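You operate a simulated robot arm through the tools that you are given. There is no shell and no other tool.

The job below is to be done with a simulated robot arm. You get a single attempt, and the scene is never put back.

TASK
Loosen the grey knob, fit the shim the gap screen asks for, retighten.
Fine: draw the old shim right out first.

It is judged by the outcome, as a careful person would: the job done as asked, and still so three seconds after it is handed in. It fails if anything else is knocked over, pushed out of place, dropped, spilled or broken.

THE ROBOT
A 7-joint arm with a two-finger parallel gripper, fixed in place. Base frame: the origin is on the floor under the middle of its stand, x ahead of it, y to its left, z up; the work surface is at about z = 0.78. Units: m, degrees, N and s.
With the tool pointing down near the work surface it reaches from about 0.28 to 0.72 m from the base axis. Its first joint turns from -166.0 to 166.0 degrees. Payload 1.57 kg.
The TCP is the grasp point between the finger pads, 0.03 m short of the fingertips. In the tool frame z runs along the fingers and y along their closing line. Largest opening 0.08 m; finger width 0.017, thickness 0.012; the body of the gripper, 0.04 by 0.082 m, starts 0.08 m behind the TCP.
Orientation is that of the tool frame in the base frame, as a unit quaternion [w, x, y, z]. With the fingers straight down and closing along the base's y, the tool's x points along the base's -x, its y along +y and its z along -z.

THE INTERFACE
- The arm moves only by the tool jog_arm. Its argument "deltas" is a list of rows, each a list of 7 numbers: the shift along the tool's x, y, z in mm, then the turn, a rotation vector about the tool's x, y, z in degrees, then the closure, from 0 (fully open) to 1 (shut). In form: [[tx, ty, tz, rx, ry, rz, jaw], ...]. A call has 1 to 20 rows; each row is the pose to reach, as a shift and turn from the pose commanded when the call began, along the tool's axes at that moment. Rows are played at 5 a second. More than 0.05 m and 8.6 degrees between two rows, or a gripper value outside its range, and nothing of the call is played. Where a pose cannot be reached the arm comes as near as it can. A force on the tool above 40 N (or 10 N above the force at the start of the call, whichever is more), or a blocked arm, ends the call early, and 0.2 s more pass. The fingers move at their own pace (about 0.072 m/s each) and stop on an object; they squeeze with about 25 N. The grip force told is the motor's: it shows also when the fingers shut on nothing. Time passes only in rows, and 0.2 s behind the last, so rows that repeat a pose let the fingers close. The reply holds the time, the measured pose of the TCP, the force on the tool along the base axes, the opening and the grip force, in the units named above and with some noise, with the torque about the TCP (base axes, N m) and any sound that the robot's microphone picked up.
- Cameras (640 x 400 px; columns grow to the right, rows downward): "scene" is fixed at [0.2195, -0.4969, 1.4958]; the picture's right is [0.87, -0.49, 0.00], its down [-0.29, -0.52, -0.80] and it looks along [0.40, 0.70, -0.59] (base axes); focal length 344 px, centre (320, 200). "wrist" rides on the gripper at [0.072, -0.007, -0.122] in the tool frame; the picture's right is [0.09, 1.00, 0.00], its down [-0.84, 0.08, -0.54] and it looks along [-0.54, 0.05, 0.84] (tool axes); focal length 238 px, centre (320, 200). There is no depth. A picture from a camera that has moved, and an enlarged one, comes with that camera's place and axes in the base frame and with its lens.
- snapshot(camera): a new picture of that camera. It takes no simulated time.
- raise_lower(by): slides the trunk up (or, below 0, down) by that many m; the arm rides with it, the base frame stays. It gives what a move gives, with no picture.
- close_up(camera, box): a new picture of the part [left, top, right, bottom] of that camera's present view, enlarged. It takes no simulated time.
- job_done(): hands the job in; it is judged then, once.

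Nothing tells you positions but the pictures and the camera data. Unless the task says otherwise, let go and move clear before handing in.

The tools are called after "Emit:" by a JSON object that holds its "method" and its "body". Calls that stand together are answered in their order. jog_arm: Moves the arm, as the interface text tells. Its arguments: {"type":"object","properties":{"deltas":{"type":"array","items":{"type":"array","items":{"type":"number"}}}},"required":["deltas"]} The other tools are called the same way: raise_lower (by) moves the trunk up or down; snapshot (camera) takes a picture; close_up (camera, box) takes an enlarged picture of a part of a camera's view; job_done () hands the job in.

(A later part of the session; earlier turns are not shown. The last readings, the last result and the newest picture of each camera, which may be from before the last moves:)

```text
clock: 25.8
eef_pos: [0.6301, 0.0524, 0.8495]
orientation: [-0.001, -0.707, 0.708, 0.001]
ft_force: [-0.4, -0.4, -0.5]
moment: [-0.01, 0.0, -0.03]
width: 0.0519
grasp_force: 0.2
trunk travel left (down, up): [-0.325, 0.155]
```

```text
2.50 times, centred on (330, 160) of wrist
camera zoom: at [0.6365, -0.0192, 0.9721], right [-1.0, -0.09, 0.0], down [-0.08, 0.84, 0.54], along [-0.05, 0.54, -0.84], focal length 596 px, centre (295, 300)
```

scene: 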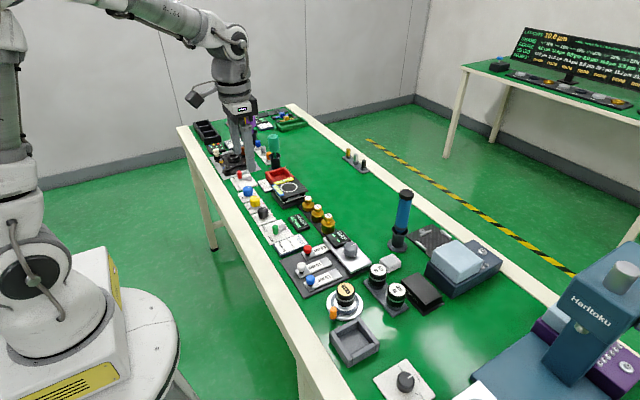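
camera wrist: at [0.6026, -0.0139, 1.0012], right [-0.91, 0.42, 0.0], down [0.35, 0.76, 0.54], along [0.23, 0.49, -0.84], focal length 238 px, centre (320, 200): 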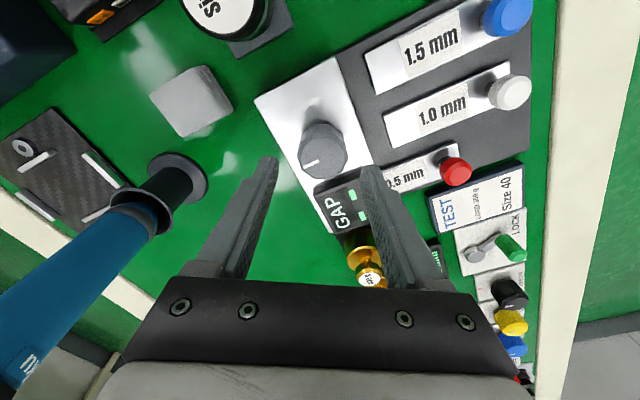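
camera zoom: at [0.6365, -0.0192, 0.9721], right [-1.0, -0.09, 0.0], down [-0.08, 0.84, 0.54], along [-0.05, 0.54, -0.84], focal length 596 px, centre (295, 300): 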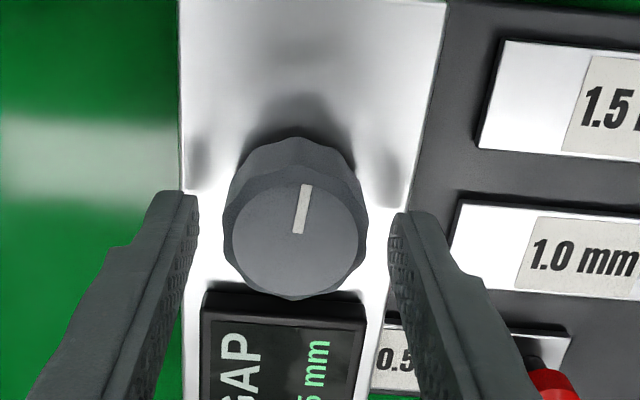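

The knob is now well centred. I'll regrip and turn clockwise another 60°.

Emit:
{"method": "jog_arm", "body": {"deltas": [[0, 0, 0, 0, 0, 0, 0.6], [0, 0, 0, 0, 0, 0, 1.0], [0, 0, 0, 0, 0, 0, 1.0], [0, 0, 0, 0, 0, 6, 1.0], [0, 0, 0, 0, 0, 12, 1.0], [0, 0, 0, 0, 0, 18, 1.0], [0, 0, 0, 0, 0, 24, 1.0], [0, 0, 0, 0, 0, 30, 1.0], [0, 0, 0, 0, 0, 36, 1.0], [0, 0, 0, 0, 0, 42, 1.0], [0, 0, 0, 0, 0, 48, 1.0], [0, 0, 0, 0, 0, 54, 1.0], [0, 0, 0, 0, 0, 60, 1.0], [0, 0, 0, 0, 0, 60, 1.0]]}}

Emit:
{"method": "close_up", "body": {"camera": "wrist", "box": [230, 80, 430, 240]}}

Emit:
{"method": "close_up", "body": {"camera": "scene", "box": [310, 190, 410, 280]}}

```text
clock: 28.8
eef_pos: [0.63, 0.0501, 0.8517]
orientation: [0.0, -0.257, 0.966, 0.0]
ft_force: [17.0, -15.3, 0.1]
moment: [-0.26, -0.03, 0.49]
width: 0.0376
grasp_force: 43.4
trunk travel left (down, up): [-0.325, 0.155]
```

```text
2.50 times, centred on (330, 160) of wrist
camera zoom: at [0.5715, 0.0094, 0.9718], right [-0.58, 0.82, 0.0], down [0.69, 0.48, 0.54], along [0.44, 0.31, -0.84], focal length 596 px, centre (295, 300)
```

zoom: 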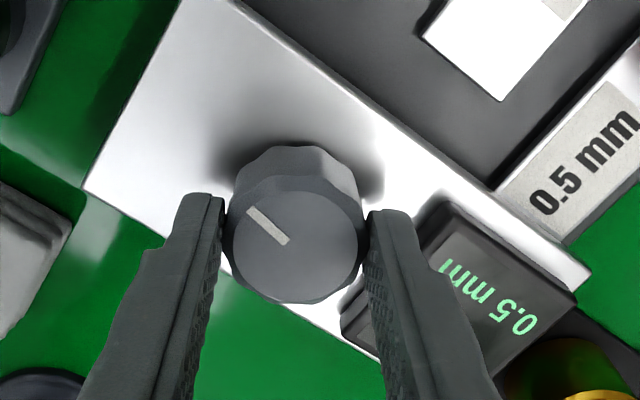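

```text
4.44 times, centred on (360, 235) of scene
camera zoom: at [0.2195, -0.4969, 1.4958], right [0.87, -0.49, 0.0], down [-0.29, -0.52, -0.8], along [0.4, 0.7, -0.59], focal length 1530 px, centre (142, 44)
```

zoom: 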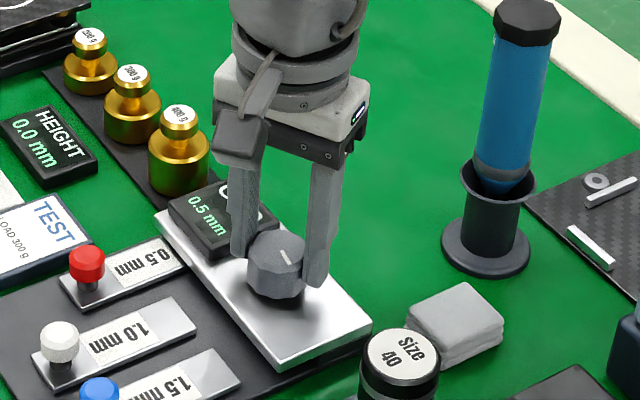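

A torque of +0.49 says the knob has reached its loose stop after about 95° clockwise, and the screen still shows 0.5 mm. I'll let go, rise, and turn to close along x for the red shim's handle.

Emit:
{"method": "jog_arm", "body": {"deltas": [[0, 0, 0, 0, 0, 0, 0.35], [0, 0, 0, 0, 0, 0, 0.35], [0, 0, -20, 0, 0, 0, 0.35], [0, 0, -50, 0, 0, 0, 0.35], [0, 0, -80, 0, 0, 0, 0.35], [0, 0, -80, 0, 0, -8.5, 0.35], [0, 0, -80, 0, 0, -17, 0.35], [0, 0, -80, 0, 0, -25.5, 0.35], [0, 0, -80, 0, 0, -34, 0.35], [0, 0, -80, 0, 0, -42.5, 0.35], [0, 0, -80, 0, 0, -51, 0.35], [0, 0, -80, 0, 0, -60, 0.35], [0, 0, -80, 0, 0, -60, 0.35]]}}

Emit:
{"method": "snapshot", "body": {"camera": "wrist"}}

Emit:
{"method": "close_up", "body": {"camera": "scene", "box": [270, 200, 410, 300]}}

```text
refused: row 12 steps farther than a row can; nothing moved
```

```text
taken
camera wrist: at [0.5715, 0.0094, 0.9718], right [-0.58, 0.82, 0.0], down [0.69, 0.48, 0.54], along [0.44, 0.31, -0.84], focal length 238 px, centre (320, 200)
```

wrist: 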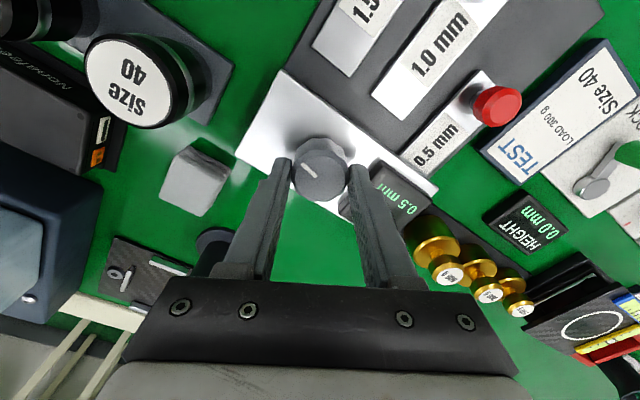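

```text
4.00 times, centred on (340, 250) of scene
camera zoom: at [0.2195, -0.4969, 1.4958], right [0.87, -0.49, 0.0], down [-0.29, -0.52, -0.8], along [0.4, 0.7, -0.59], focal length 1377 px, centre (240, 0)
```

zoom: 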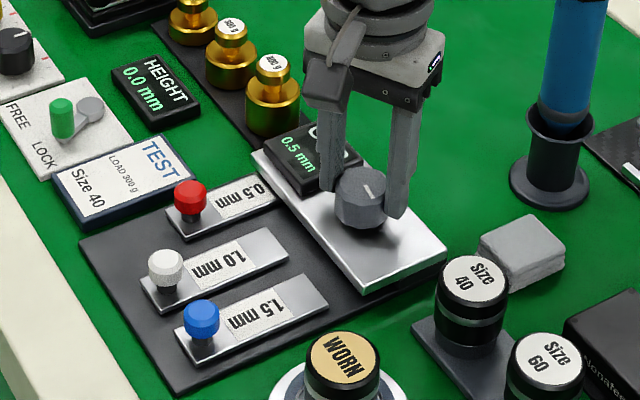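

One row's turn was slightly too big, so nothing moved. I'll repeat with smaller turn steps: open, rise, and turn to −90°.

Emit:
{"method": "jog_arm", "body": {"deltas": [[0, 0, 0, 0, 0, 0, 0.35], [0, 0, 0, 0, 0, 0, 0.35], [0, 0, -20, 0, 0, 0, 0.35], [0, 0, -50, 0, 0, 0, 0.35], [0, 0, -80, 0, 0, 0, 0.35], [0, 0, -80, 0, 0, -7.5, 0.35], [0, 0, -80, 0, 0, -15, 0.35], [0, 0, -80, 0, 0, -22.5, 0.35], [0, 0, -80, 0, 0, -30, 0.35], [0, 0, -80, 0, 0, -37.5, 0.35], [0, 0, -80, 0, 0, -45, 0.35], [0, 0, -80, 0, 0, -52.5, 0.35], [0, 0, -80, 0, 0, -60, 0.35], [0, 0, -80, 0, 0, -60, 0.35]]}}

Emit:
{"method": "snapshot", "body": {"camera": "wrist"}}

Emit:
{"method": "close_up", "body": {"camera": "scene", "box": [270, 200, 410, 300]}}

```text
clock: 31.8
eef_pos: [0.6295, 0.0517, 0.9306]
orientation: [0.001, 0.708, -0.706, 0.0]
ft_force: [1.3, -0.8, -0.7]
moment: [-0.03, 0.0, 0.01]
width: 0.052
grasp_force: 0.1
trunk travel left (down, up): [-0.325, 0.155]
```

```text
taken
camera wrist: at [0.6362, -0.0193, 1.052], right [-1.0, -0.09, 0.0], down [-0.08, 0.84, 0.54], along [-0.05, 0.54, -0.84], focal length 238 px, centre (320, 200)
```

wrist: 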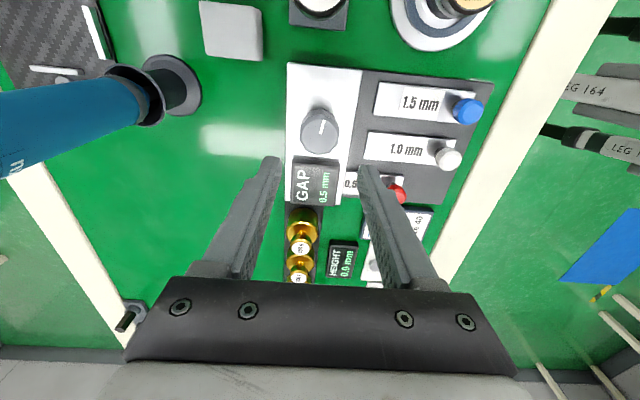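

```text
4.00 times, centred on (340, 250) of scene
camera zoom: at [0.2195, -0.4969, 1.4958], right [0.87, -0.49, 0.0], down [-0.29, -0.52, -0.8], along [0.4, 0.7, -0.59], focal length 1377 px, centre (240, 0)
```

zoom: 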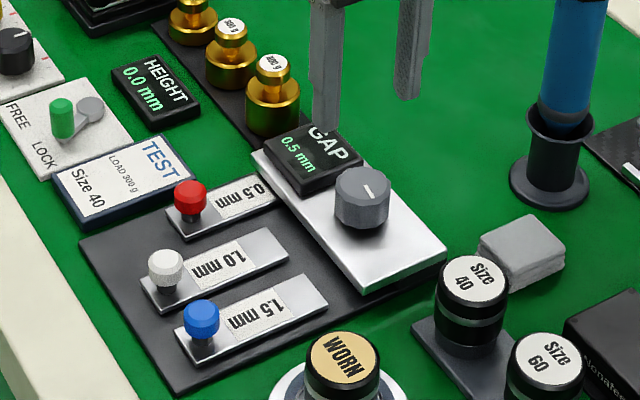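

The knob's mark now points to −y, which is loosened. I'll move over the red handle at about (0.530, 0.1195), keeping height, and check alignment.

Emit:
{"method": "jog_arm", "body": {"deltas": [[-20, 30, 0, 0, 0, 0, 0.35], [-40, 60, 0, 0, 0, 0, 0.35], [-60, 90, 15, 0, 0, 0, 0.35], [-67.5, 100, 30, 0, 0, 0, 0.35], [-67.5, 100, 30, 0, 0, 0, 0.35]]}}

Emit:
{"method": "snapshot", "body": {"camera": "wrist"}}

Emit:
{"method": "close_up", "body": {"camera": "wrist", "box": [240, 70, 400, 210]}}

```text
clock: 33.0
eef_pos: [0.5286, 0.1189, 0.8997]
orientation: [0.0, -0.707, 0.708, -0.001]
ft_force: [0.0, 0.4, 0.5]
moment: [-0.01, 0.02, 0.0]
width: 0.0522
grasp_force: 0.1
trunk travel left (down, up): [-0.325, 0.155]
```

```text
taken
camera wrist: at [0.5355, 0.0481, 1.0217], right [-1.0, -0.09, 0.0], down [-0.08, 0.84, 0.54], along [-0.05, 0.54, -0.84], focal length 238 px, centre (320, 200)
```

wrist: 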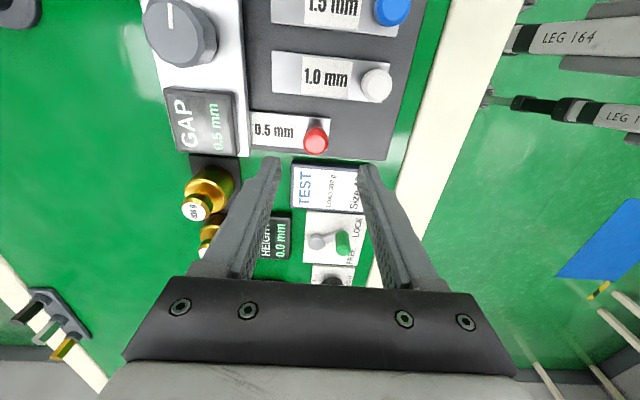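

```text
2.86 times, centred on (320, 140) of wrist
camera zoom: at [0.5355, 0.0481, 1.0217], right [-1.0, -0.09, 0.0], down [-0.08, 0.84, 0.54], along [-0.05, 0.54, -0.84], focal length 681 px, centre (320, 371)
```

zoom: 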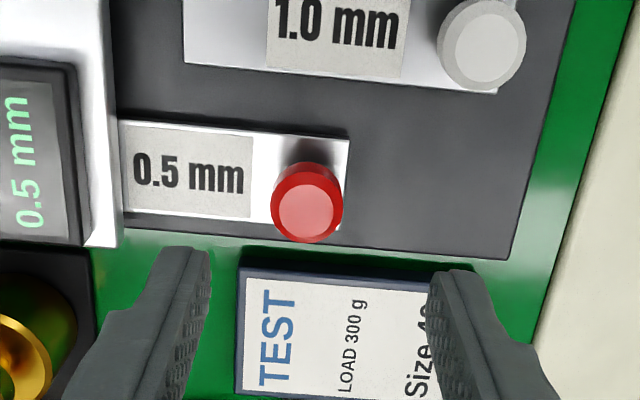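

The red cap is at (0.5326, 0.119), about 4 mm further in x. I'll correct and descend to z≈0.827, with the fingertips just above the shim plate.

Emit:
{"method": "jog_arm", "body": {"deltas": [[0, -4, 20, 0, 0, 0, 0.35], [0, -4, 40, 0, 0, 0, 0.35], [0, -4, 60, 0, 0, 0, 0.35], [0, -4, 72, 0, 0, 0, 0.35], [0, -4, 72, 0, 0, 0, 0.35]]}}

Emit:
{"method": "close_up", "body": {"camera": "wrist", "box": [240, 90, 400, 230]}}

Emit:
{"method": "close_up", "body": {"camera": "scene", "box": [270, 200, 390, 290]}}

```text
clock: 34.2
eef_pos: [0.5342, 0.1199, 0.8288]
orientation: [0.0, -0.707, 0.707, 0.0]
ft_force: [-0.6, 0.0, 0.8]
moment: [0.02, -0.01, 0.02]
width: 0.0518
grasp_force: 0.0
trunk travel left (down, up): [-0.325, 0.155]
```

```text
2.86 times, centred on (320, 160) of wrist
camera zoom: at [0.5406, 0.048, 0.9495], right [-1.0, -0.09, 0.0], down [-0.08, 0.84, 0.54], along [-0.05, 0.54, -0.84], focal length 681 px, centre (320, 314)
```

zoom: 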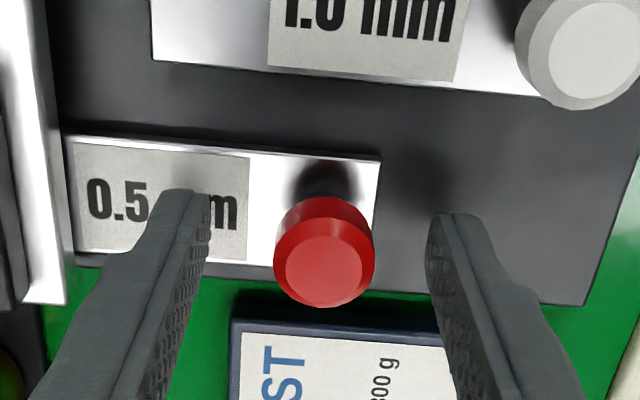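

```text
4.44 times, centred on (330, 245) of scene
camera zoom: at [0.2195, -0.4969, 1.4958], right [0.87, -0.49, 0.0], down [-0.29, -0.52, -0.8], along [0.4, 0.7, -0.59], focal length 1530 px, centre (276, 0)
```

zoom: 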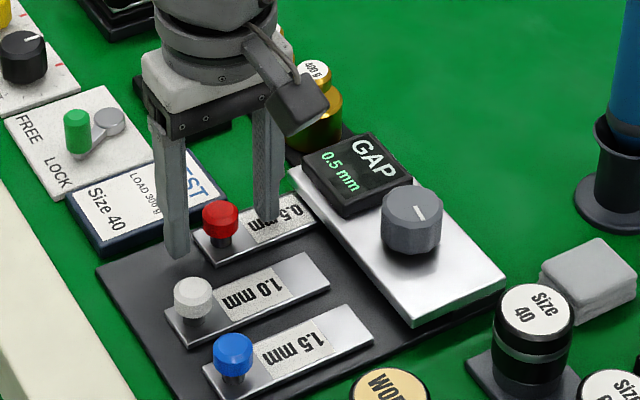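

The red cap is centred between the fingers to about 1 mm. I'll close on it, then read the grip before pulling.

Emit:
{"method": "jog_arm", "body": {"deltas": [[0, 1.2, 1, 0, 0, 0, 0.5], [0, 1.2, 1, 0, 0, 0, 0.8], [0, 1.2, 1, 0, 0, 0, 1.0], [0, 1.2, 1, 0, 0, 0, 1.0], [0, 1.2, 1, 0, 0, 0, 1.0]]}}

Emit:
{"method": "close_up", "body": {"camera": "wrist", "box": [240, 90, 400, 230]}}

```text
clock: 35.4
eef_pos: [0.5308, 0.1196, 0.8256]
orientation: [0.0, -0.707, 0.707, 0.0]
ft_force: [0.6, 0.9, 0.1]
moment: [0.01, 0.02, -0.01]
width: 0.0217
grasp_force: 34.8
trunk travel left (down, up): [-0.325, 0.155]
```

```text
2.86 times, centred on (320, 160) of wrist
camera zoom: at [0.539, 0.0483, 0.948], right [-1.0, -0.09, 0.0], down [-0.08, 0.84, 0.54], along [-0.05, 0.54, -0.84], focal length 681 px, centre (320, 314)
```

zoom: 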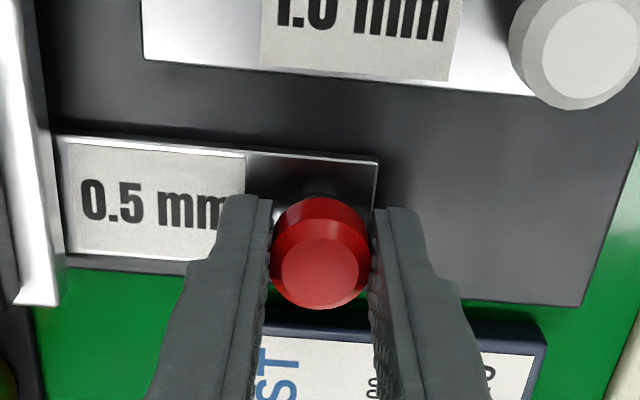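

I've gripped the red cap at 21.7 mm with almost no side force. I'll draw it out toward −x in small steps and watch the force.

Emit:
{"method": "jog_arm", "body": {"deltas": [[0, 4, 0, 0, 0, 0, 1.0], [0, 8, 0, 0, 0, 0, 1.0], [0, 12, 0, 0, 0, 0, 1.0], [0, 15, 0, 0, 0, 0, 1.0], [0, 15, 0, 0, 0, 0, 1.0]]}}

Emit:
{"method": "close_up", "body": {"camera": "wrist", "box": [200, 80, 400, 230]}}

```text
clock: 36.6
eef_pos: [0.516, 0.1192, 0.8282]
orientation: [0.001, 0.707, -0.707, -0.001]
ft_force: [-0.1, 2.2, -12.8]
moment: [0.06, -0.06, 0.04]
width: 0.022
grasp_force: 34.6
trunk travel left (down, up): [-0.325, 0.155]
```

```text
2.67 times, centred on (300, 155) of wrist
camera zoom: at [0.524, 0.0484, 0.948], right [-1.0, -0.09, 0.0], down [-0.08, 0.84, 0.54], along [-0.05, 0.54, -0.84], focal length 636 px, centre (373, 320)
```

zoom: 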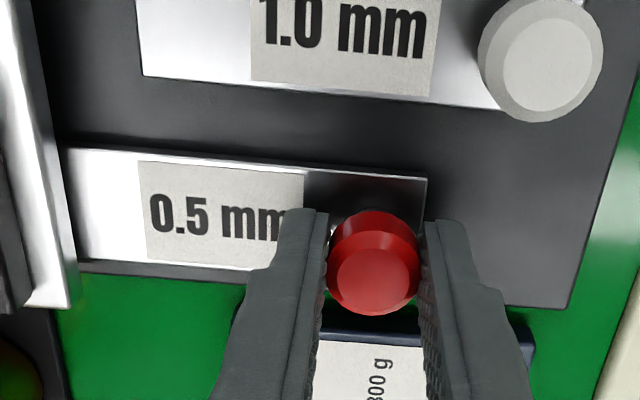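

The shim slides freely. There's about 13 N downward on the tool, as if the shim were held down under the jaw, so I'll ease the hand 1.5 mm lower and keep drawing.

Emit:
{"method": "jog_arm", "body": {"deltas": [[0, 0, 1.5, 0, 0, 0, 1.0], [0, 4, 1.5, 0, 0, 0, 1.0], [0, 8, 1.5, 0, 0, 0, 1.0], [0, 10, 1.5, 0, 0, 0, 1.0], [0, 10, 1.5, 0, 0, 0, 1.0]]}}

Emit:
{"method": "close_up", "body": {"camera": "wrist", "box": [180, 80, 400, 230]}}

Emit:
{"method": "close_up", "body": {"camera": "scene", "box": [270, 200, 390, 290]}}

```text
clock: 37.8
eef_pos: [0.5066, 0.118, 0.8272]
orientation: [0.0, -0.707, 0.707, 0.0]
ft_force: [-0.4, 1.8, 0.4]
moment: [0.04, -0.01, 0.04]
width: 0.022
grasp_force: 35.3
trunk travel left (down, up): [-0.325, 0.155]
```

```text
2.67 times, centred on (290, 155) of wrist
camera zoom: at [0.5137, 0.0483, 0.948], right [-1.0, -0.09, 0.0], down [-0.08, 0.84, 0.54], along [-0.05, 0.54, -0.84], focal length 636 px, centre (400, 320)
```

zoom: 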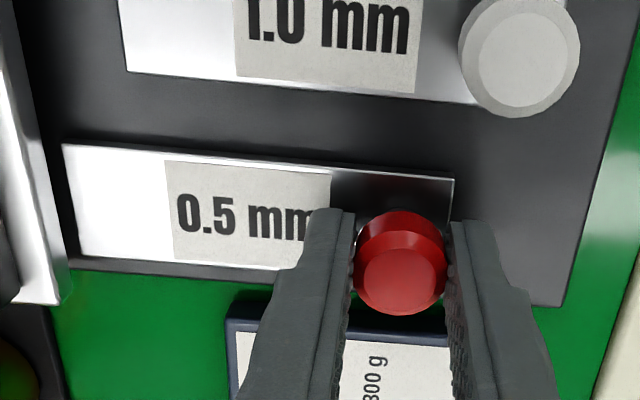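

```text
4.44 times, centred on (330, 245) of scene
camera zoom: at [0.2195, -0.4969, 1.4958], right [0.87, -0.49, 0.0], down [-0.29, -0.52, -0.8], along [0.4, 0.7, -0.59], focal length 1530 px, centre (276, 0)
```

zoom: 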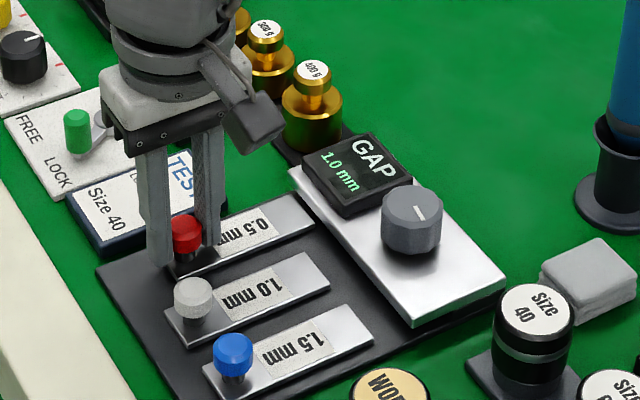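

The red shim's tip has just left the jaw and the screen changed to 1.0 mm. I'll draw it further out into its own lane and read the screen again.

Emit:
{"method": "jog_arm", "body": {"deltas": [[0, 6, 0, 0, 0, 0, 1.0], [0, 12, 0, 0, 0, 0, 1.0], [0, 18, 0, 0, 0, 0, 1.0], [0, 22, 0, 0, 0, 0, 1.0], [0, 22, 0, 0, 0, 0, 1.0]]}}

Emit:
{"method": "close_up", "body": {"camera": "scene", "box": [325, 220, 375, 255]}}

Emit:
{"method": "snapshot", "body": {"camera": "wrist"}}

Emit:
{"method": "close_up", "body": {"camera": "wrist", "box": [140, 60, 400, 230]}}

```text
clock: 39.0
eef_pos: [0.4865, 0.1195, 0.8271]
orientation: [0.001, -0.707, 0.708, -0.001]
ft_force: [14.0, -1.3, -3.0]
moment: [-0.09, -0.21, -0.02]
width: 0.0219
grasp_force: 35.0
trunk travel left (down, up): [-0.325, 0.155]
```

```text
11.43 times, centred on (350, 238) of scene
camera zoom: at [0.2195, -0.4969, 1.4958], right [0.87, -0.49, 0.0], down [-0.29, -0.52, -0.8], along [0.4, 0.7, -0.59], focal length 3934 px, centre (-23, -229)
```

zoom: 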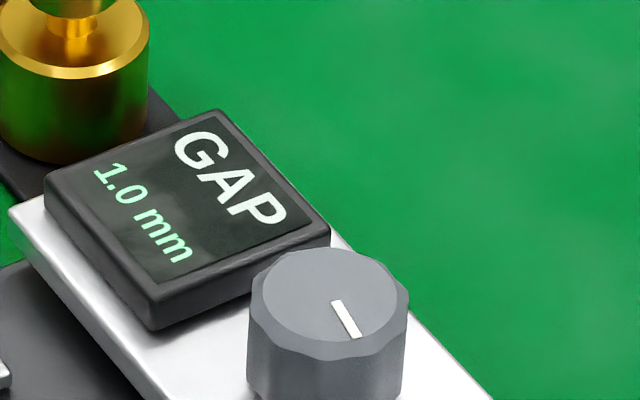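

```text
taken
camera wrist: at [0.4934, 0.0483, 0.948], right [-1.0, -0.09, 0.0], down [-0.08, 0.84, 0.54], along [-0.05, 0.54, -0.84], focal length 238 px, centre (320, 200)
```

wrist: 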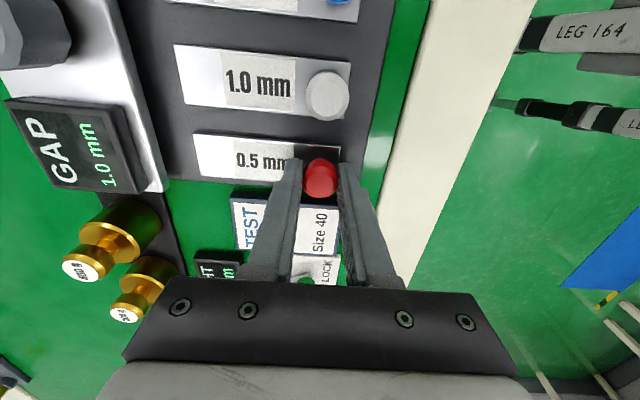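

```text
2.35 times, centred on (270, 145) of wrist
camera zoom: at [0.4934, 0.0483, 0.948], right [-1.0, -0.09, 0.0], down [-0.08, 0.84, 0.54], along [-0.05, 0.54, -0.84], focal length 561 px, centre (438, 329)
```

zoom: 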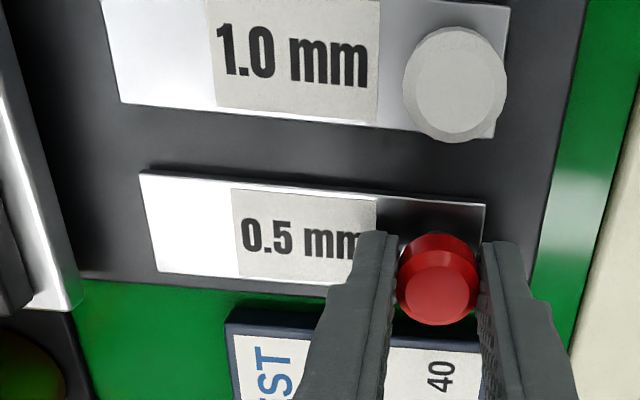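

The red shim hit its out-stop with its handle at x≈0.487, level with the parked ones, and its tip is about 18 mm clear of the jaw. The screen clearly reads 1.0 mm, so the white shim is next. I'll ease the load, let go of red, rise, and move over the white handle at about (0.488, 0.068).

Emit:
{"method": "jog_arm", "body": {"deltas": [[0, -1.5, 0, 0, 0, 0, 1.0], [0, -1.5, 0, 0, 0, 0, 0.5], [0, -1.5, 0, 0, 0, 0, 0.4], [0, -1.5, 0, 0, 0, 0, 0.4], [0, -1.5, -25, 0, 0, 0, 0.4], [0, -1.5, -50, 0, 0, 0, 0.4], [25, -1.5, -60, 0, 0, 0, 0.4], [50, -1.5, -60, 0, 0, 0, 0.4], [50, -1.5, -60, 0, 0, 0, 0.4]]}}

Emit:
{"method": "close_up", "body": {"camera": "wrist", "box": [220, 50, 420, 210]}}

Emit:
{"method": "close_up", "body": {"camera": "scene", "box": [260, 200, 400, 300]}}

```text
clock: 41.0
eef_pos: [0.4865, 0.07, 0.8857]
orientation: [0.0, -0.707, 0.707, 0.0]
ft_force: [-0.2, 0.0, 0.0]
moment: [0.01, -0.04, -0.02]
width: 0.0478
grasp_force: 0.1
trunk travel left (down, up): [-0.325, 0.155]
```

```text
2.50 times, centred on (320, 130) of wrist
camera zoom: at [0.4939, -0.0011, 1.007], right [-1.0, -0.09, 0.0], down [-0.08, 0.84, 0.54], along [-0.05, 0.54, -0.84], focal length 596 px, centre (320, 375)
```

zoom: 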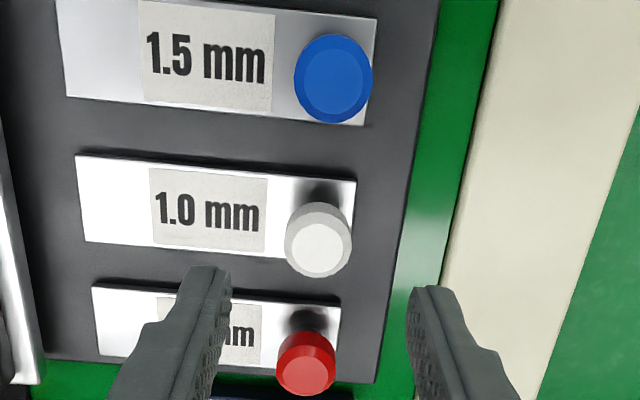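

```text
4.00 times, centred on (330, 250) of scene
camera zoom: at [0.2195, -0.4969, 1.4958], right [0.87, -0.49, 0.0], down [-0.29, -0.52, -0.8], along [0.4, 0.7, -0.59], focal length 1377 px, centre (280, 0)
```

zoom: 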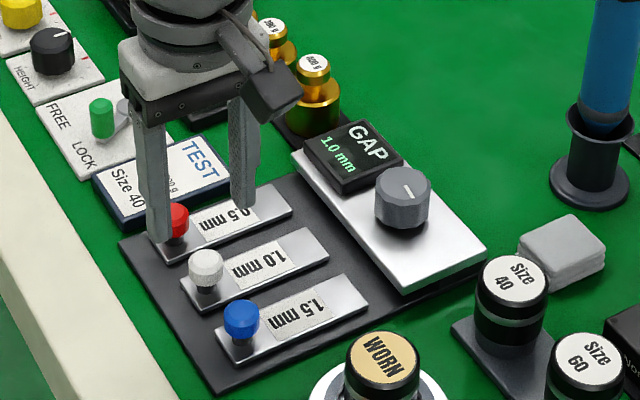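

The white cap is at about (0.4876, 0.068), nearly under the hand, and red is clear in its lane. I'll descend and close on the white cap.

Emit:
{"method": "jog_arm", "body": {"deltas": [[1, -1, 20, 0, 0, 0, 0.4], [1, -1, 40, 0, 0, 0, 0.4], [1, -1, 58, 0, 0, 0, 0.4], [1, -1, 58, 0, 0, 0, 0.4]]}}

Emit:
{"method": "close_up", "body": {"camera": "wrist", "box": [220, 80, 420, 240]}}

```text
clock: 42.0
eef_pos: [0.488, 0.0706, 0.8276]
orientation: [0.0, 0.707, -0.707, -0.001]
ft_force: [0.9, -0.2, 0.4]
moment: [-0.02, 0.01, -0.01]
width: 0.048
grasp_force: 0.0
trunk travel left (down, up): [-0.325, 0.155]
```

```text
2.50 times, centred on (320, 160) of wrist
camera zoom: at [0.4947, -0.0014, 0.9497], right [-1.0, -0.09, 0.0], down [-0.08, 0.84, 0.54], along [-0.05, 0.54, -0.84], focal length 596 px, centre (320, 300)
```

zoom: 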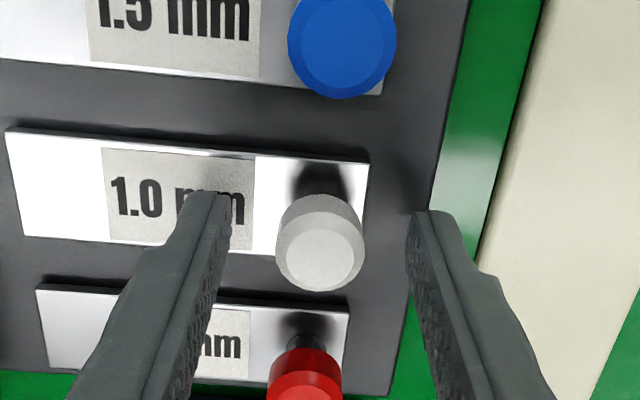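

The white cap is centred. I'll close on it.

Emit:
{"method": "jog_arm", "body": {"deltas": [[1, 0, 0, 0, 0, 0, 0.6], [1, 0, 0, 0, 0, 0, 0.9], [1, 0, 0, 0, 0, 0, 1.0], [1, 0, 0, 0, 0, 0, 1.0], [1, 0, 0, 0, 0, 0, 1.0]]}}

```text
clock: 43.2
eef_pos: [0.4882, 0.0687, 0.8301]
orientation: [0.0, -0.707, 0.708, 0.001]
ft_force: [2.2, -0.1, -1.9]
moment: [0.08, -0.04, 0.01]
width: 0.0219
grasp_force: 34.5
trunk travel left (down, up): [-0.325, 0.155]
```

I have the white cap. I'll push it straight along its lane toward the jaw in small steps, checking the force.

Emit:
{"method": "jog_arm", "body": {"deltas": [[0, -4, 0, 0, 0, 0, 1.0], [0, -8, 0, 0, 0, 0, 1.0], [0, -12, 0, 0, 0, 0, 1.0], [0, -15, 0, 0, 0, 0, 1.0], [0, -15, 0, 0, 0, 0, 1.0]]}}

Emit:
{"method": "close_up", "body": {"camera": "wrist", "box": [140, 60, 420, 240]}}

Emit:
{"method": "close_up", "body": {"camera": "scene", "box": [260, 200, 400, 300]}}

```text
clock: 44.4
eef_pos: [0.5025, 0.0677, 0.8296]
orientation: [-0.001, 0.707, -0.707, 0.001]
ft_force: [-0.1, 0.1, 8.9]
moment: [-0.18, 0.02, 0.0]
width: 0.022
grasp_force: 35.1
trunk travel left (down, up): [-0.325, 0.155]
```

```text
2.22 times, centred on (280, 150) of wrist
camera zoom: at [0.5087, -0.0031, 0.95], right [-1.0, -0.09, 0.0], down [-0.08, 0.84, 0.54], along [-0.05, 0.54, -0.84], focal length 530 px, centre (409, 311)
```

zoom: 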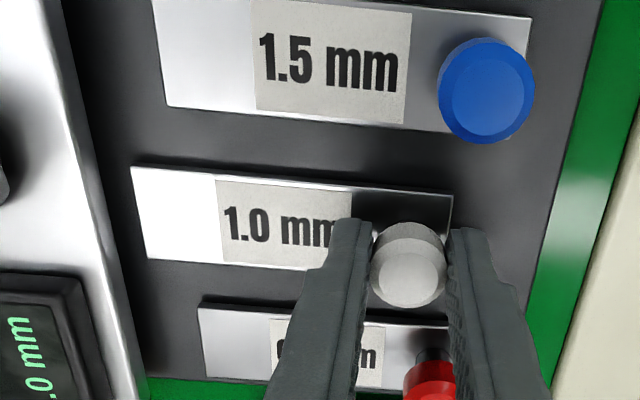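

```text
4.00 times, centred on (330, 250) of scene
camera zoom: at [0.2195, -0.4969, 1.4958], right [0.87, -0.49, 0.0], down [-0.29, -0.52, -0.8], along [0.4, 0.7, -0.59], focal length 1377 px, centre (280, 0)
```

zoom: 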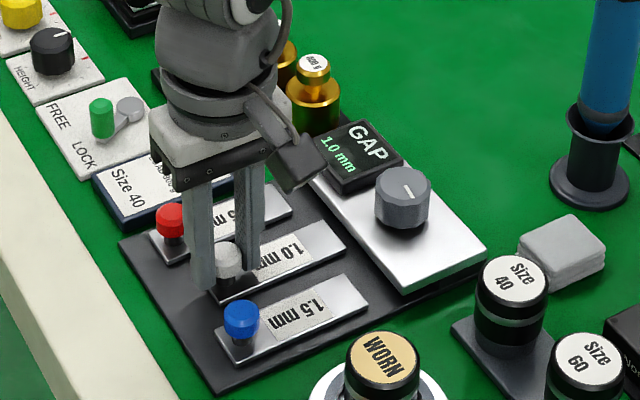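

The shim slides straight in its lane with no x force, and its tip is just before the jaw edge. I'll ease the hand up 0.8 mm and keep feeding it under the jaw.

Emit:
{"method": "jog_arm", "body": {"deltas": [[0, 0, -0.8, 0, 0, 0, 1.0], [0, -4, -0.8, 0, 0, 0, 1.0], [0, -8, -0.8, 0, 0, 0, 1.0], [0, -12, -0.8, 0, 0, 0, 1.0], [0, -15, -0.8, 0, 0, 0, 1.0], [0, -15, -0.8, 0, 0, 0, 1.0]]}}

Emit:
{"method": "close_up", "body": {"camera": "wrist", "box": [140, 60, 420, 240]}}

Emit:
{"method": "close_up", "body": {"camera": "scene", "box": [260, 200, 400, 300]}}

```text
clock: 45.8
eef_pos: [0.5184, 0.0679, 0.8288]
orientation: [0.0, -0.707, 0.707, 0.0]
ft_force: [-0.5, 2.1, -4.1]
moment: [0.02, 0.03, 0.0]
width: 0.0219
grasp_force: 34.9
trunk travel left (down, up): [-0.325, 0.155]
```

```text
2.22 times, centred on (280, 150) of wrist
camera zoom: at [0.5247, -0.0031, 0.95], right [-1.0, -0.09, 0.0], down [-0.08, 0.84, 0.54], along [-0.05, 0.54, -0.84], focal length 530 px, centre (409, 311)
```

zoom: 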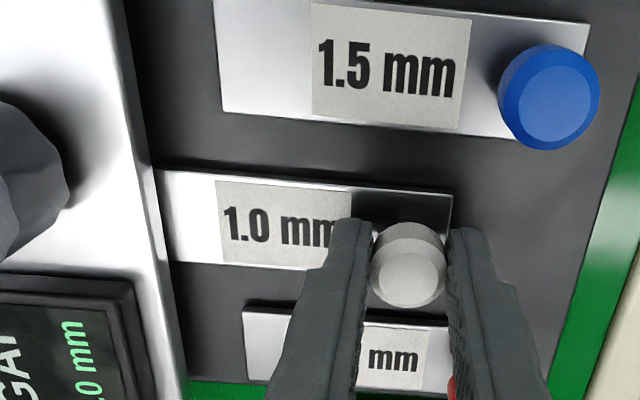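

```text
4.00 times, centred on (330, 250) of scene
camera zoom: at [0.2195, -0.4969, 1.4958], right [0.87, -0.49, 0.0], down [-0.29, -0.52, -0.8], along [0.4, 0.7, -0.59], focal length 1377 px, centre (280, 0)
```

zoom: 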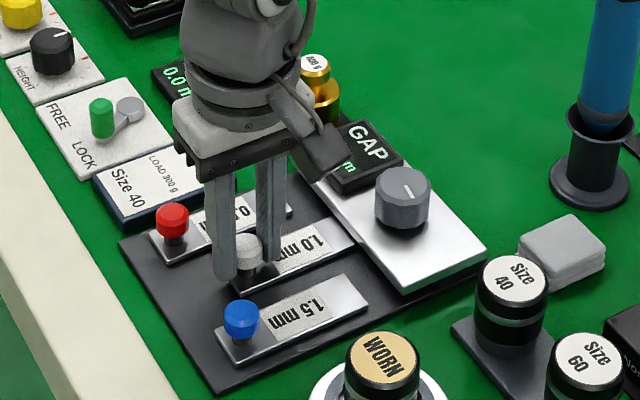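

The white shim is going under the jaw cleanly. I'll push the last stretch to where red sat, with its handle at x≈0.532, feeling for the stop.

Emit:
{"method": "jog_arm", "body": {"deltas": [[0, -4, 0, 0, 0, 0, 1.0], [0, -8, 0, 0, 0, 0, 1.0], [0, -12, 0, 0, 0, 0, 1.0], [0, -14, 0, 0, 0, 0, 1.0], [0, -14, 0, 0, 0, 0, 1.0]]}}

Emit:
{"method": "close_up", "body": {"camera": "wrist", "box": [140, 60, 420, 240]}}

Emit:
{"method": "close_up", "body": {"camera": "scene", "box": [260, 200, 400, 300]}}

```text
clock: 47.0
eef_pos: [0.5319, 0.0678, 0.8295]
orientation: [0.0, -0.707, 0.707, 0.0]
ft_force: [0.0, 6.9, -3.5]
moment: [0.11, 0.02, 0.06]
width: 0.0217
grasp_force: 34.7
trunk travel left (down, up): [-0.325, 0.155]
```

```text
2.22 times, centred on (280, 150) of wrist
camera zoom: at [0.5382, -0.0032, 0.95], right [-1.0, -0.09, 0.0], down [-0.08, 0.84, 0.54], along [-0.05, 0.54, -0.84], focal length 530 px, centre (409, 311)
```

zoom: 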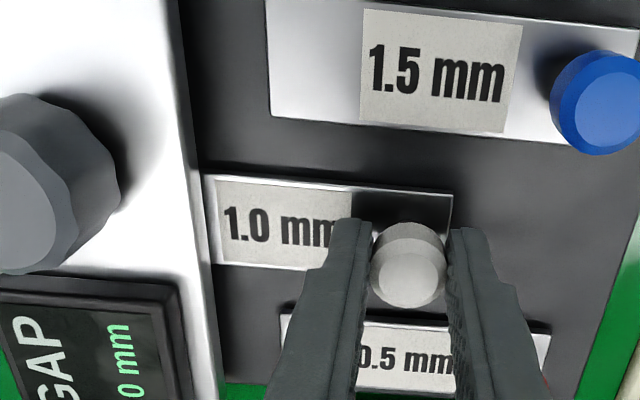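

```text
4.00 times, centred on (330, 250) of scene
camera zoom: at [0.2195, -0.4969, 1.4958], right [0.87, -0.49, 0.0], down [-0.29, -0.52, -0.8], along [0.4, 0.7, -0.59], focal length 1377 px, centre (280, 0)
```

zoom: 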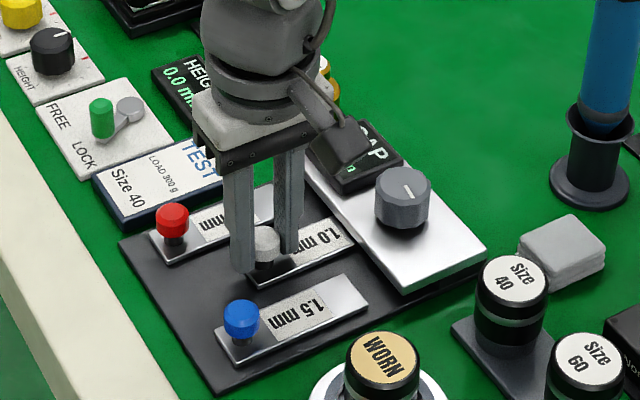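

Handle is at x≈0.532 with no stop felt yet. I'll feed a few more millimetres gently to find the seat.

Emit:
{"method": "jog_arm", "body": {"deltas": [[0, -1.5, 0, 0, 0, 0, 1.0], [0, -3, 0, 0, 0, 0, 1.0], [0, -4, 0, 0, 0, 0, 1.0], [0, -4, 0, 0, 0, 0, 1.0]]}}

Emit:
{"method": "close_up", "body": {"camera": "wrist", "box": [140, 60, 420, 240]}}

```text
clock: 48.0
eef_pos: [0.5349, 0.0684, 0.8279]
orientation: [0.002, 0.708, -0.706, 0.0]
ft_force: [-12.7, 8.4, -0.1]
moment: [0.16, 0.26, -0.04]
width: 0.022
grasp_force: 34.5
trunk travel left (down, up): [-0.325, 0.155]
```

```text
2.22 times, centred on (280, 150) of wrist
camera zoom: at [0.5409, -0.003, 0.9501], right [-1.0, -0.09, 0.0], down [-0.08, 0.84, 0.54], along [-0.05, 0.54, -0.84], focal length 530 px, centre (409, 311)
```

zoom: 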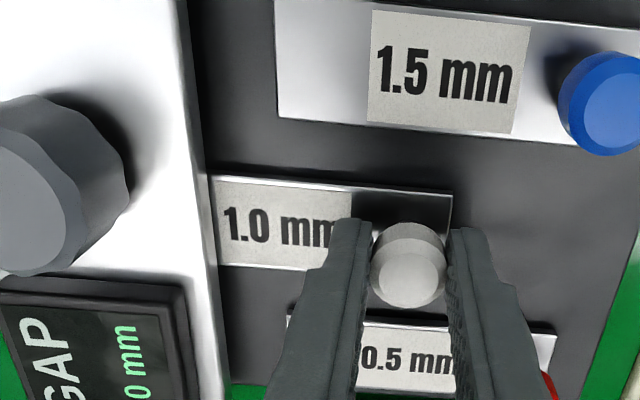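

I felt the seat at x≈0.5345 with 12.7 N. I'll ease back 1.3 mm to unload, let go, rise, and check that the shim stays seated.

Emit:
{"method": "jog_arm", "body": {"deltas": [[0, 1.2, 0, 0, 0, 0, 1.0], [0, 1.2, 0, 0, 0, 0, 0.6], [0, 1.2, 0, 0, 0, 0, 0.45], [0, 1.2, 0, 0, 0, 0, 0.45], [0, 1.2, -25, 0, 0, 0, 0.45], [0, 1.2, -50, 0, 0, 0, 0.45], [0, 1.2, -75, 0, 0, 0, 0.45], [0, 1.2, -75, 0, 0, 0, 0.45]]}}

Emit:
{"method": "close_up", "body": {"camera": "wrist", "box": [160, 30, 420, 210]}}

Emit:
{"method": "close_up", "body": {"camera": "scene", "box": [260, 200, 400, 300]}}

```text
clock: 49.8
eef_pos: [0.5358, 0.0662, 0.903]
orientation: [0.0, 0.707, -0.707, -0.001]
ft_force: [0.4, 0.8, -0.7]
moment: [0.0, 0.02, 0.01]
width: 0.044
grasp_force: 0.2
trunk travel left (down, up): [-0.325, 0.155]
```

```text
2.22 times, centred on (290, 120) of wrist
camera zoom: at [0.5421, -0.0035, 1.0248], right [-1.0, -0.09, 0.0], down [-0.08, 0.84, 0.54], along [-0.05, 0.54, -0.84], focal length 530 px, centre (387, 378)
```

zoom: 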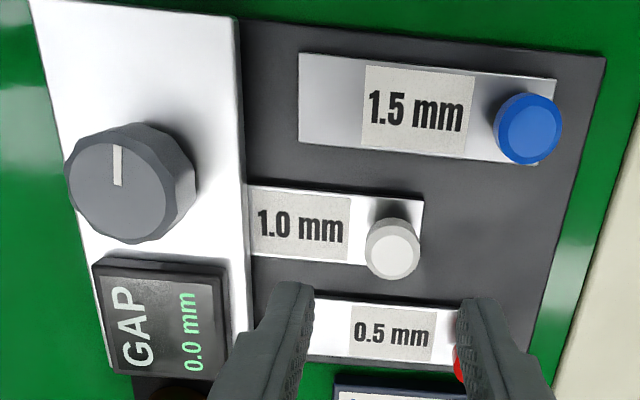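

```text
4.00 times, centred on (330, 250) of scene
camera zoom: at [0.2195, -0.4969, 1.4958], right [0.87, -0.49, 0.0], down [-0.29, -0.52, -0.8], along [0.4, 0.7, -0.59], focal length 1377 px, centre (280, 0)
```

zoom: 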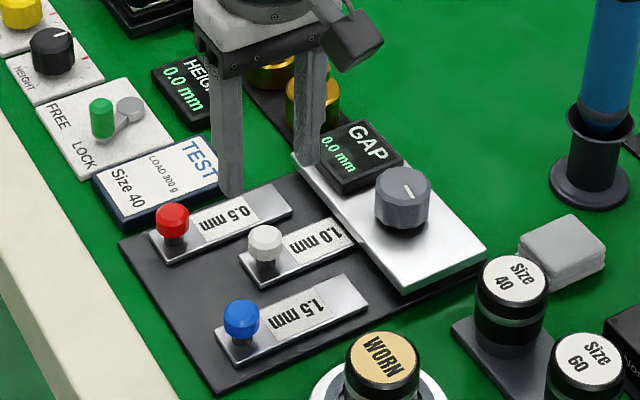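

The screen now reads 0.0 mm, the remaining gap, so the 1.0 mm white shim is the right fit and is seated. Next I'll go back over the knob and turn the wrist to −30° for a counter-clockwise tightening stroke.

Emit:
{"method": "jog_arm", "body": {"deltas": [[4, -30, -15, 0, 0, 0, 0.35], [9, -62, -20, 0, 0, 0, 0.35], [14.5, -94.5, -20, 0, 0, 0, 0.35], [14.5, -94.5, -20, 0, 0, 7.5, 0.35], [14.5, -94.5, -20, 0, 0, 15, 0.35], [14.5, -94.5, -20, 0, 0, 22.5, 0.35], [14.5, -94.5, -20, 0, 0, 30, 0.35], [14.5, -94.5, -20, 0, 0, 37.5, 0.35], [14.5, -94.5, -20, 0, 0, 45, 0.35], [14.5, -94.5, -20, 0, 0, 52.5, 0.35], [14.5, -94.5, -20, 0, 0, 60, 0.35], [14.5, -94.5, -20, 0, 0, 60, 0.35]]}}

Emit:
{"method": "close_up", "body": {"camera": "wrist", "box": [220, 60, 420, 220]}}

```text
clock: 52.4
eef_pos: [0.6298, 0.0528, 0.9239]
orientation: [0.0, -0.258, 0.966, 0.0]
ft_force: [-0.6, 0.1, -0.5]
moment: [0.0, 0.01, -0.03]
width: 0.052
grasp_force: 0.1
trunk travel left (down, up): [-0.325, 0.155]
```

```text
2.50 times, centred on (320, 140) of wrist
camera zoom: at [0.57, 0.0123, 1.0456], right [-0.58, 0.82, 0.0], down [0.69, 0.48, 0.54], along [0.44, 0.31, -0.84], focal length 596 px, centre (320, 350)
```

zoom: 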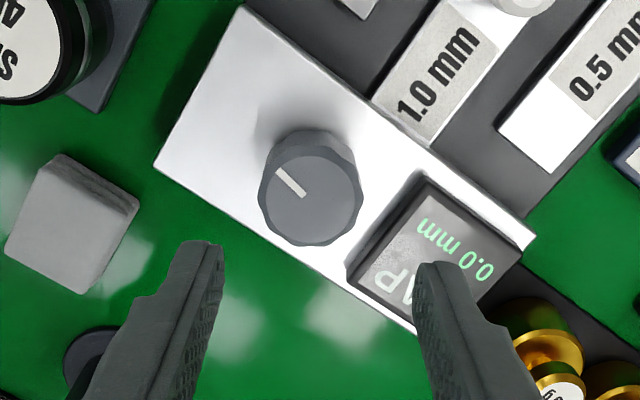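

The knob looks about 2 to 4 mm off toward −tool y. I'll descend partway with a 2 mm correction and recheck.

Emit:
{"method": "jog_arm", "body": {"deltas": [[0, -2, 20, 0, 0, 0, 0.3], [0, -2, 40, 0, 0, 0, 0.3], [0, -2, 52, 0, 0, 0, 0.3], [0, -2, 52, 0, 0, 0, 0.3]]}}

Emit:
{"method": "close_up", "body": {"camera": "wrist", "box": [240, 80, 400, 220]}}

```text
clock: 53.4
eef_pos: [0.6292, 0.0514, 0.8717]
orientation: [0.0, -0.258, 0.966, -0.001]
ft_force: [-0.5, 0.0, -0.4]
moment: [-0.01, 0.0, -0.01]
width: 0.056
grasp_force: 0.1
trunk travel left (down, up): [-0.325, 0.155]
```

```text
2.86 times, centred on (320, 150) of wrist
camera zoom: at [0.5704, 0.0102, 0.9927], right [-0.58, 0.82, 0.0], down [0.69, 0.49, 0.54], along [0.44, 0.31, -0.84], focal length 681 px, centre (320, 343)
```

zoom: 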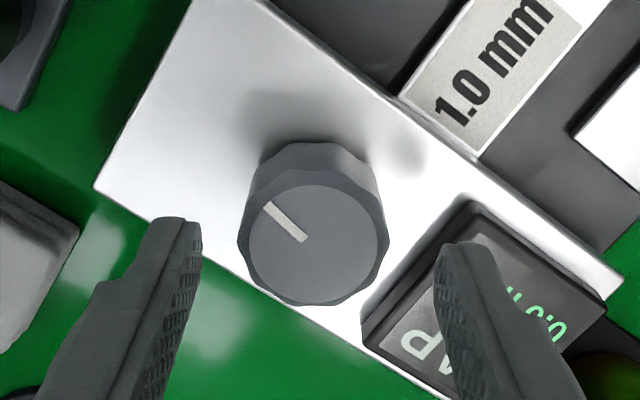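

I'll correct another 1.8 mm, narrow the fingers to 48 mm, and turn 10° so they stay clear of the screen. Then I'll descend and close on the knob.

Emit:
{"method": "jog_arm", "body": {"deltas": [[0, -1.8, 0, 0, 0, -5, 0.4], [0, -1.8, 0, 0, 0, -10, 0.4], [0, -1.8, 10, 0, 0, -10, 0.4], [0, -1.8, 22.5, 0, 0, -10, 0.4], [0, -1.8, 22.5, 0, 0, -10, 0.4]]}}

Emit:
{"method": "close_up", "body": {"camera": "wrist", "box": [240, 80, 400, 220]}}

```text
clock: 54.6
eef_pos: [0.6312, 0.049, 0.8491]
orientation: [0.0, -0.342, 0.94, 0.0]
ft_force: [-0.5, -0.5, 0.2]
moment: [0.0, -0.01, 0.02]
width: 0.048
grasp_force: 0.1
trunk travel left (down, up): [-0.325, 0.155]
```

```text
2.86 times, centred on (320, 150) of wrist
camera zoom: at [0.5808, -0.001, 0.9702], right [-0.71, 0.7, 0.0], down [0.59, 0.6, 0.54], along [0.38, 0.39, -0.84], focal length 681 px, centre (320, 343)
```

zoom: 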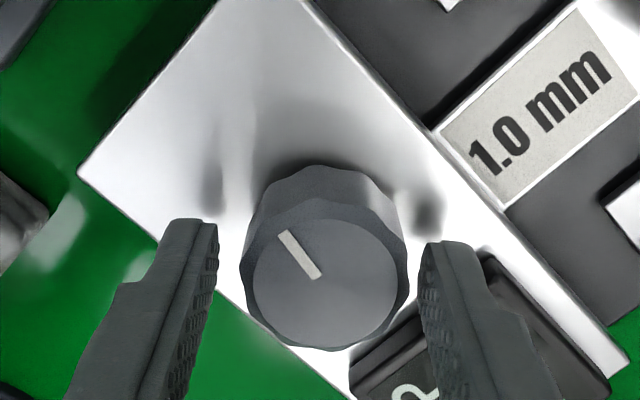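

The knob is centred to about 1 mm. I'll close and make the first 40° of the counter-clockwise turn.

Emit:
{"method": "jog_arm", "body": {"deltas": [[0, 0.8, 0, 0, 0, 0, 0.6], [0, 0.8, 0, 0, 0, 0, 1.0], [0, 0.8, 0, 0, 0, 0, 1.0], [0, 0.8, 0, 0, 0, -6, 1.0], [0, 0.8, 0, 0, 0, -12, 1.0], [0, 0.8, 0, 0, 0, -18, 1.0], [0, 0.8, 0, 0, 0, -24, 1.0], [0, 0.8, 0, 0, 0, -30, 1.0], [0, 0.8, 0, 0, 0, -36, 1.0], [0, 0.8, 0, 0, 0, -42, 1.0], [0, 0.8, 0, 0, 0, -42, 1.0]]}}

Emit:
{"method": "close_up", "body": {"camera": "wrist", "box": [230, 80, 430, 240]}}

Emit:
{"method": "close_up", "body": {"camera": "scene", "box": [290, 200, 410, 290]}}

```text
clock: 57.0
eef_pos: [0.6299, 0.0502, 0.8486]
orientation: [-0.001, -0.657, 0.754, 0.001]
ft_force: [-1.6, 4.5, -8.6]
moment: [0.07, -0.62, -0.02]
width: 0.0377
grasp_force: 43.3
trunk travel left (down, up): [-0.325, 0.155]
```

```text
2.50 times, centred on (330, 160) of wrist
camera zoom: at [0.6271, -0.0207, 0.9701], right [-1.0, 0.05, 0.0], down [0.04, 0.84, 0.54], along [0.02, 0.54, -0.84], focal length 596 px, centre (295, 300)
```

zoom: 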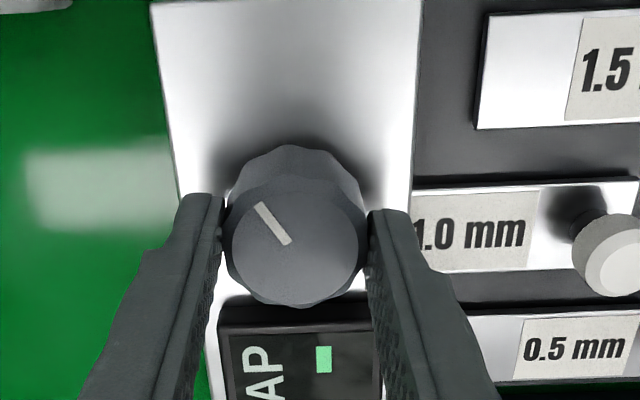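

```text
4.44 times, centred on (350, 245) of scene
camera zoom: at [0.2195, -0.4969, 1.4958], right [0.87, -0.49, 0.0], down [-0.29, -0.52, -0.8], along [0.4, 0.7, -0.59], focal length 1530 px, centre (187, 0)
```

zoom: 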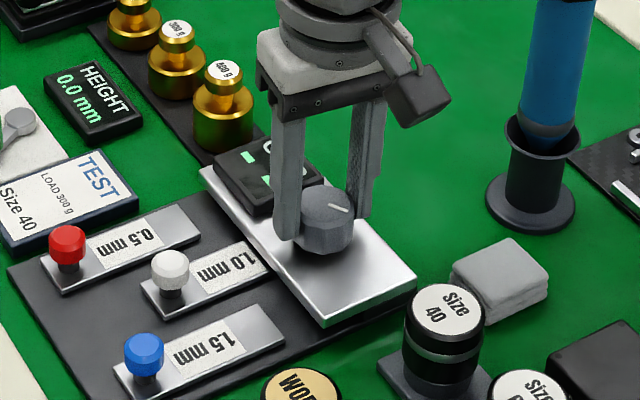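

The knob follows freely and the screen is back to dashes. I'll continue counter-clockwise until it comes up tight at the stop.

Emit:
{"method": "jog_arm", "body": {"deltas": [[0, 0, 0, 0, 0, -5, 1.0], [0, 0, 0, 0, 0, -10, 1.0], [0, 0, 0, 0, 0, -15, 1.0], [0, 0, 0, 0, 0, -20, 1.0], [0, 0, 0, 0, 0, -25, 1.0], [0, 0, 0, 0, 0, -30, 1.0], [0, 0, 0, 0, 0, -35, 1.0], [0, 0, 0, 0, 0, -40, 1.0], [0, 0, 0, 0, 0, -40, 1.0]]}}

Emit:
{"method": "close_up", "body": {"camera": "wrist", "box": [230, 80, 430, 240]}}

Emit:
{"method": "close_up", "body": {"camera": "scene", "box": [290, 200, 410, 290]}}

```text
clock: 59.0
eef_pos: [0.6304, 0.0508, 0.8498]
orientation: [0.001, 0.875, -0.484, -0.001]
ft_force: [-12.3, 7.9, -16.1]
moment: [0.08, -0.51, -0.01]
width: 0.0375
grasp_force: 43.4
trunk travel left (down, up): [-0.325, 0.155]
```

```text
2.50 times, centred on (330, 160) of wrist
camera zoom: at [0.6738, -0.0062, 0.97], right [-0.79, -0.61, 0.0], down [-0.51, 0.67, 0.54], along [-0.33, 0.43, -0.84], focal length 596 px, centre (295, 300)
```

zoom: 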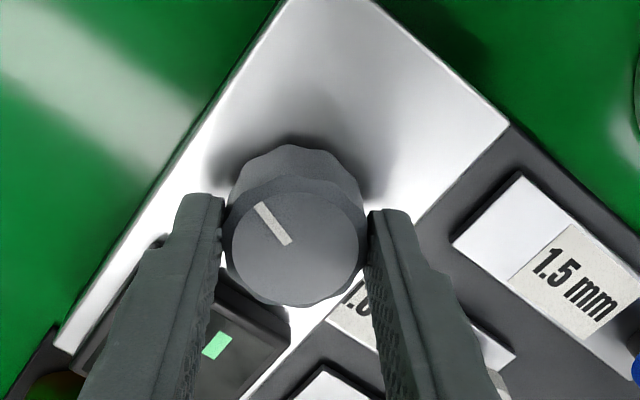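

```text
4.44 times, centred on (350, 245) of scene
camera zoom: at [0.2195, -0.4969, 1.4958], right [0.87, -0.49, 0.0], down [-0.29, -0.52, -0.8], along [0.4, 0.7, -0.59], focal length 1530 px, centre (187, 0)
```

zoom: 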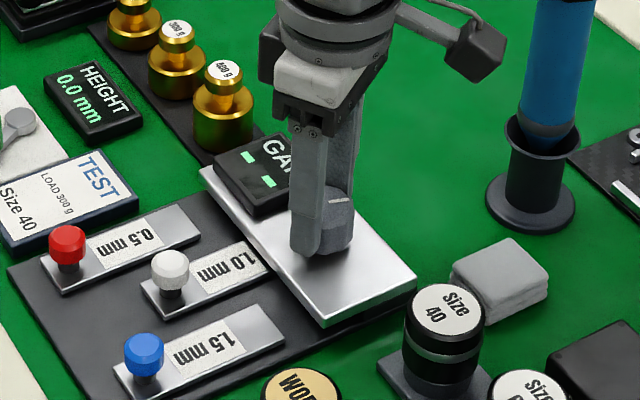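

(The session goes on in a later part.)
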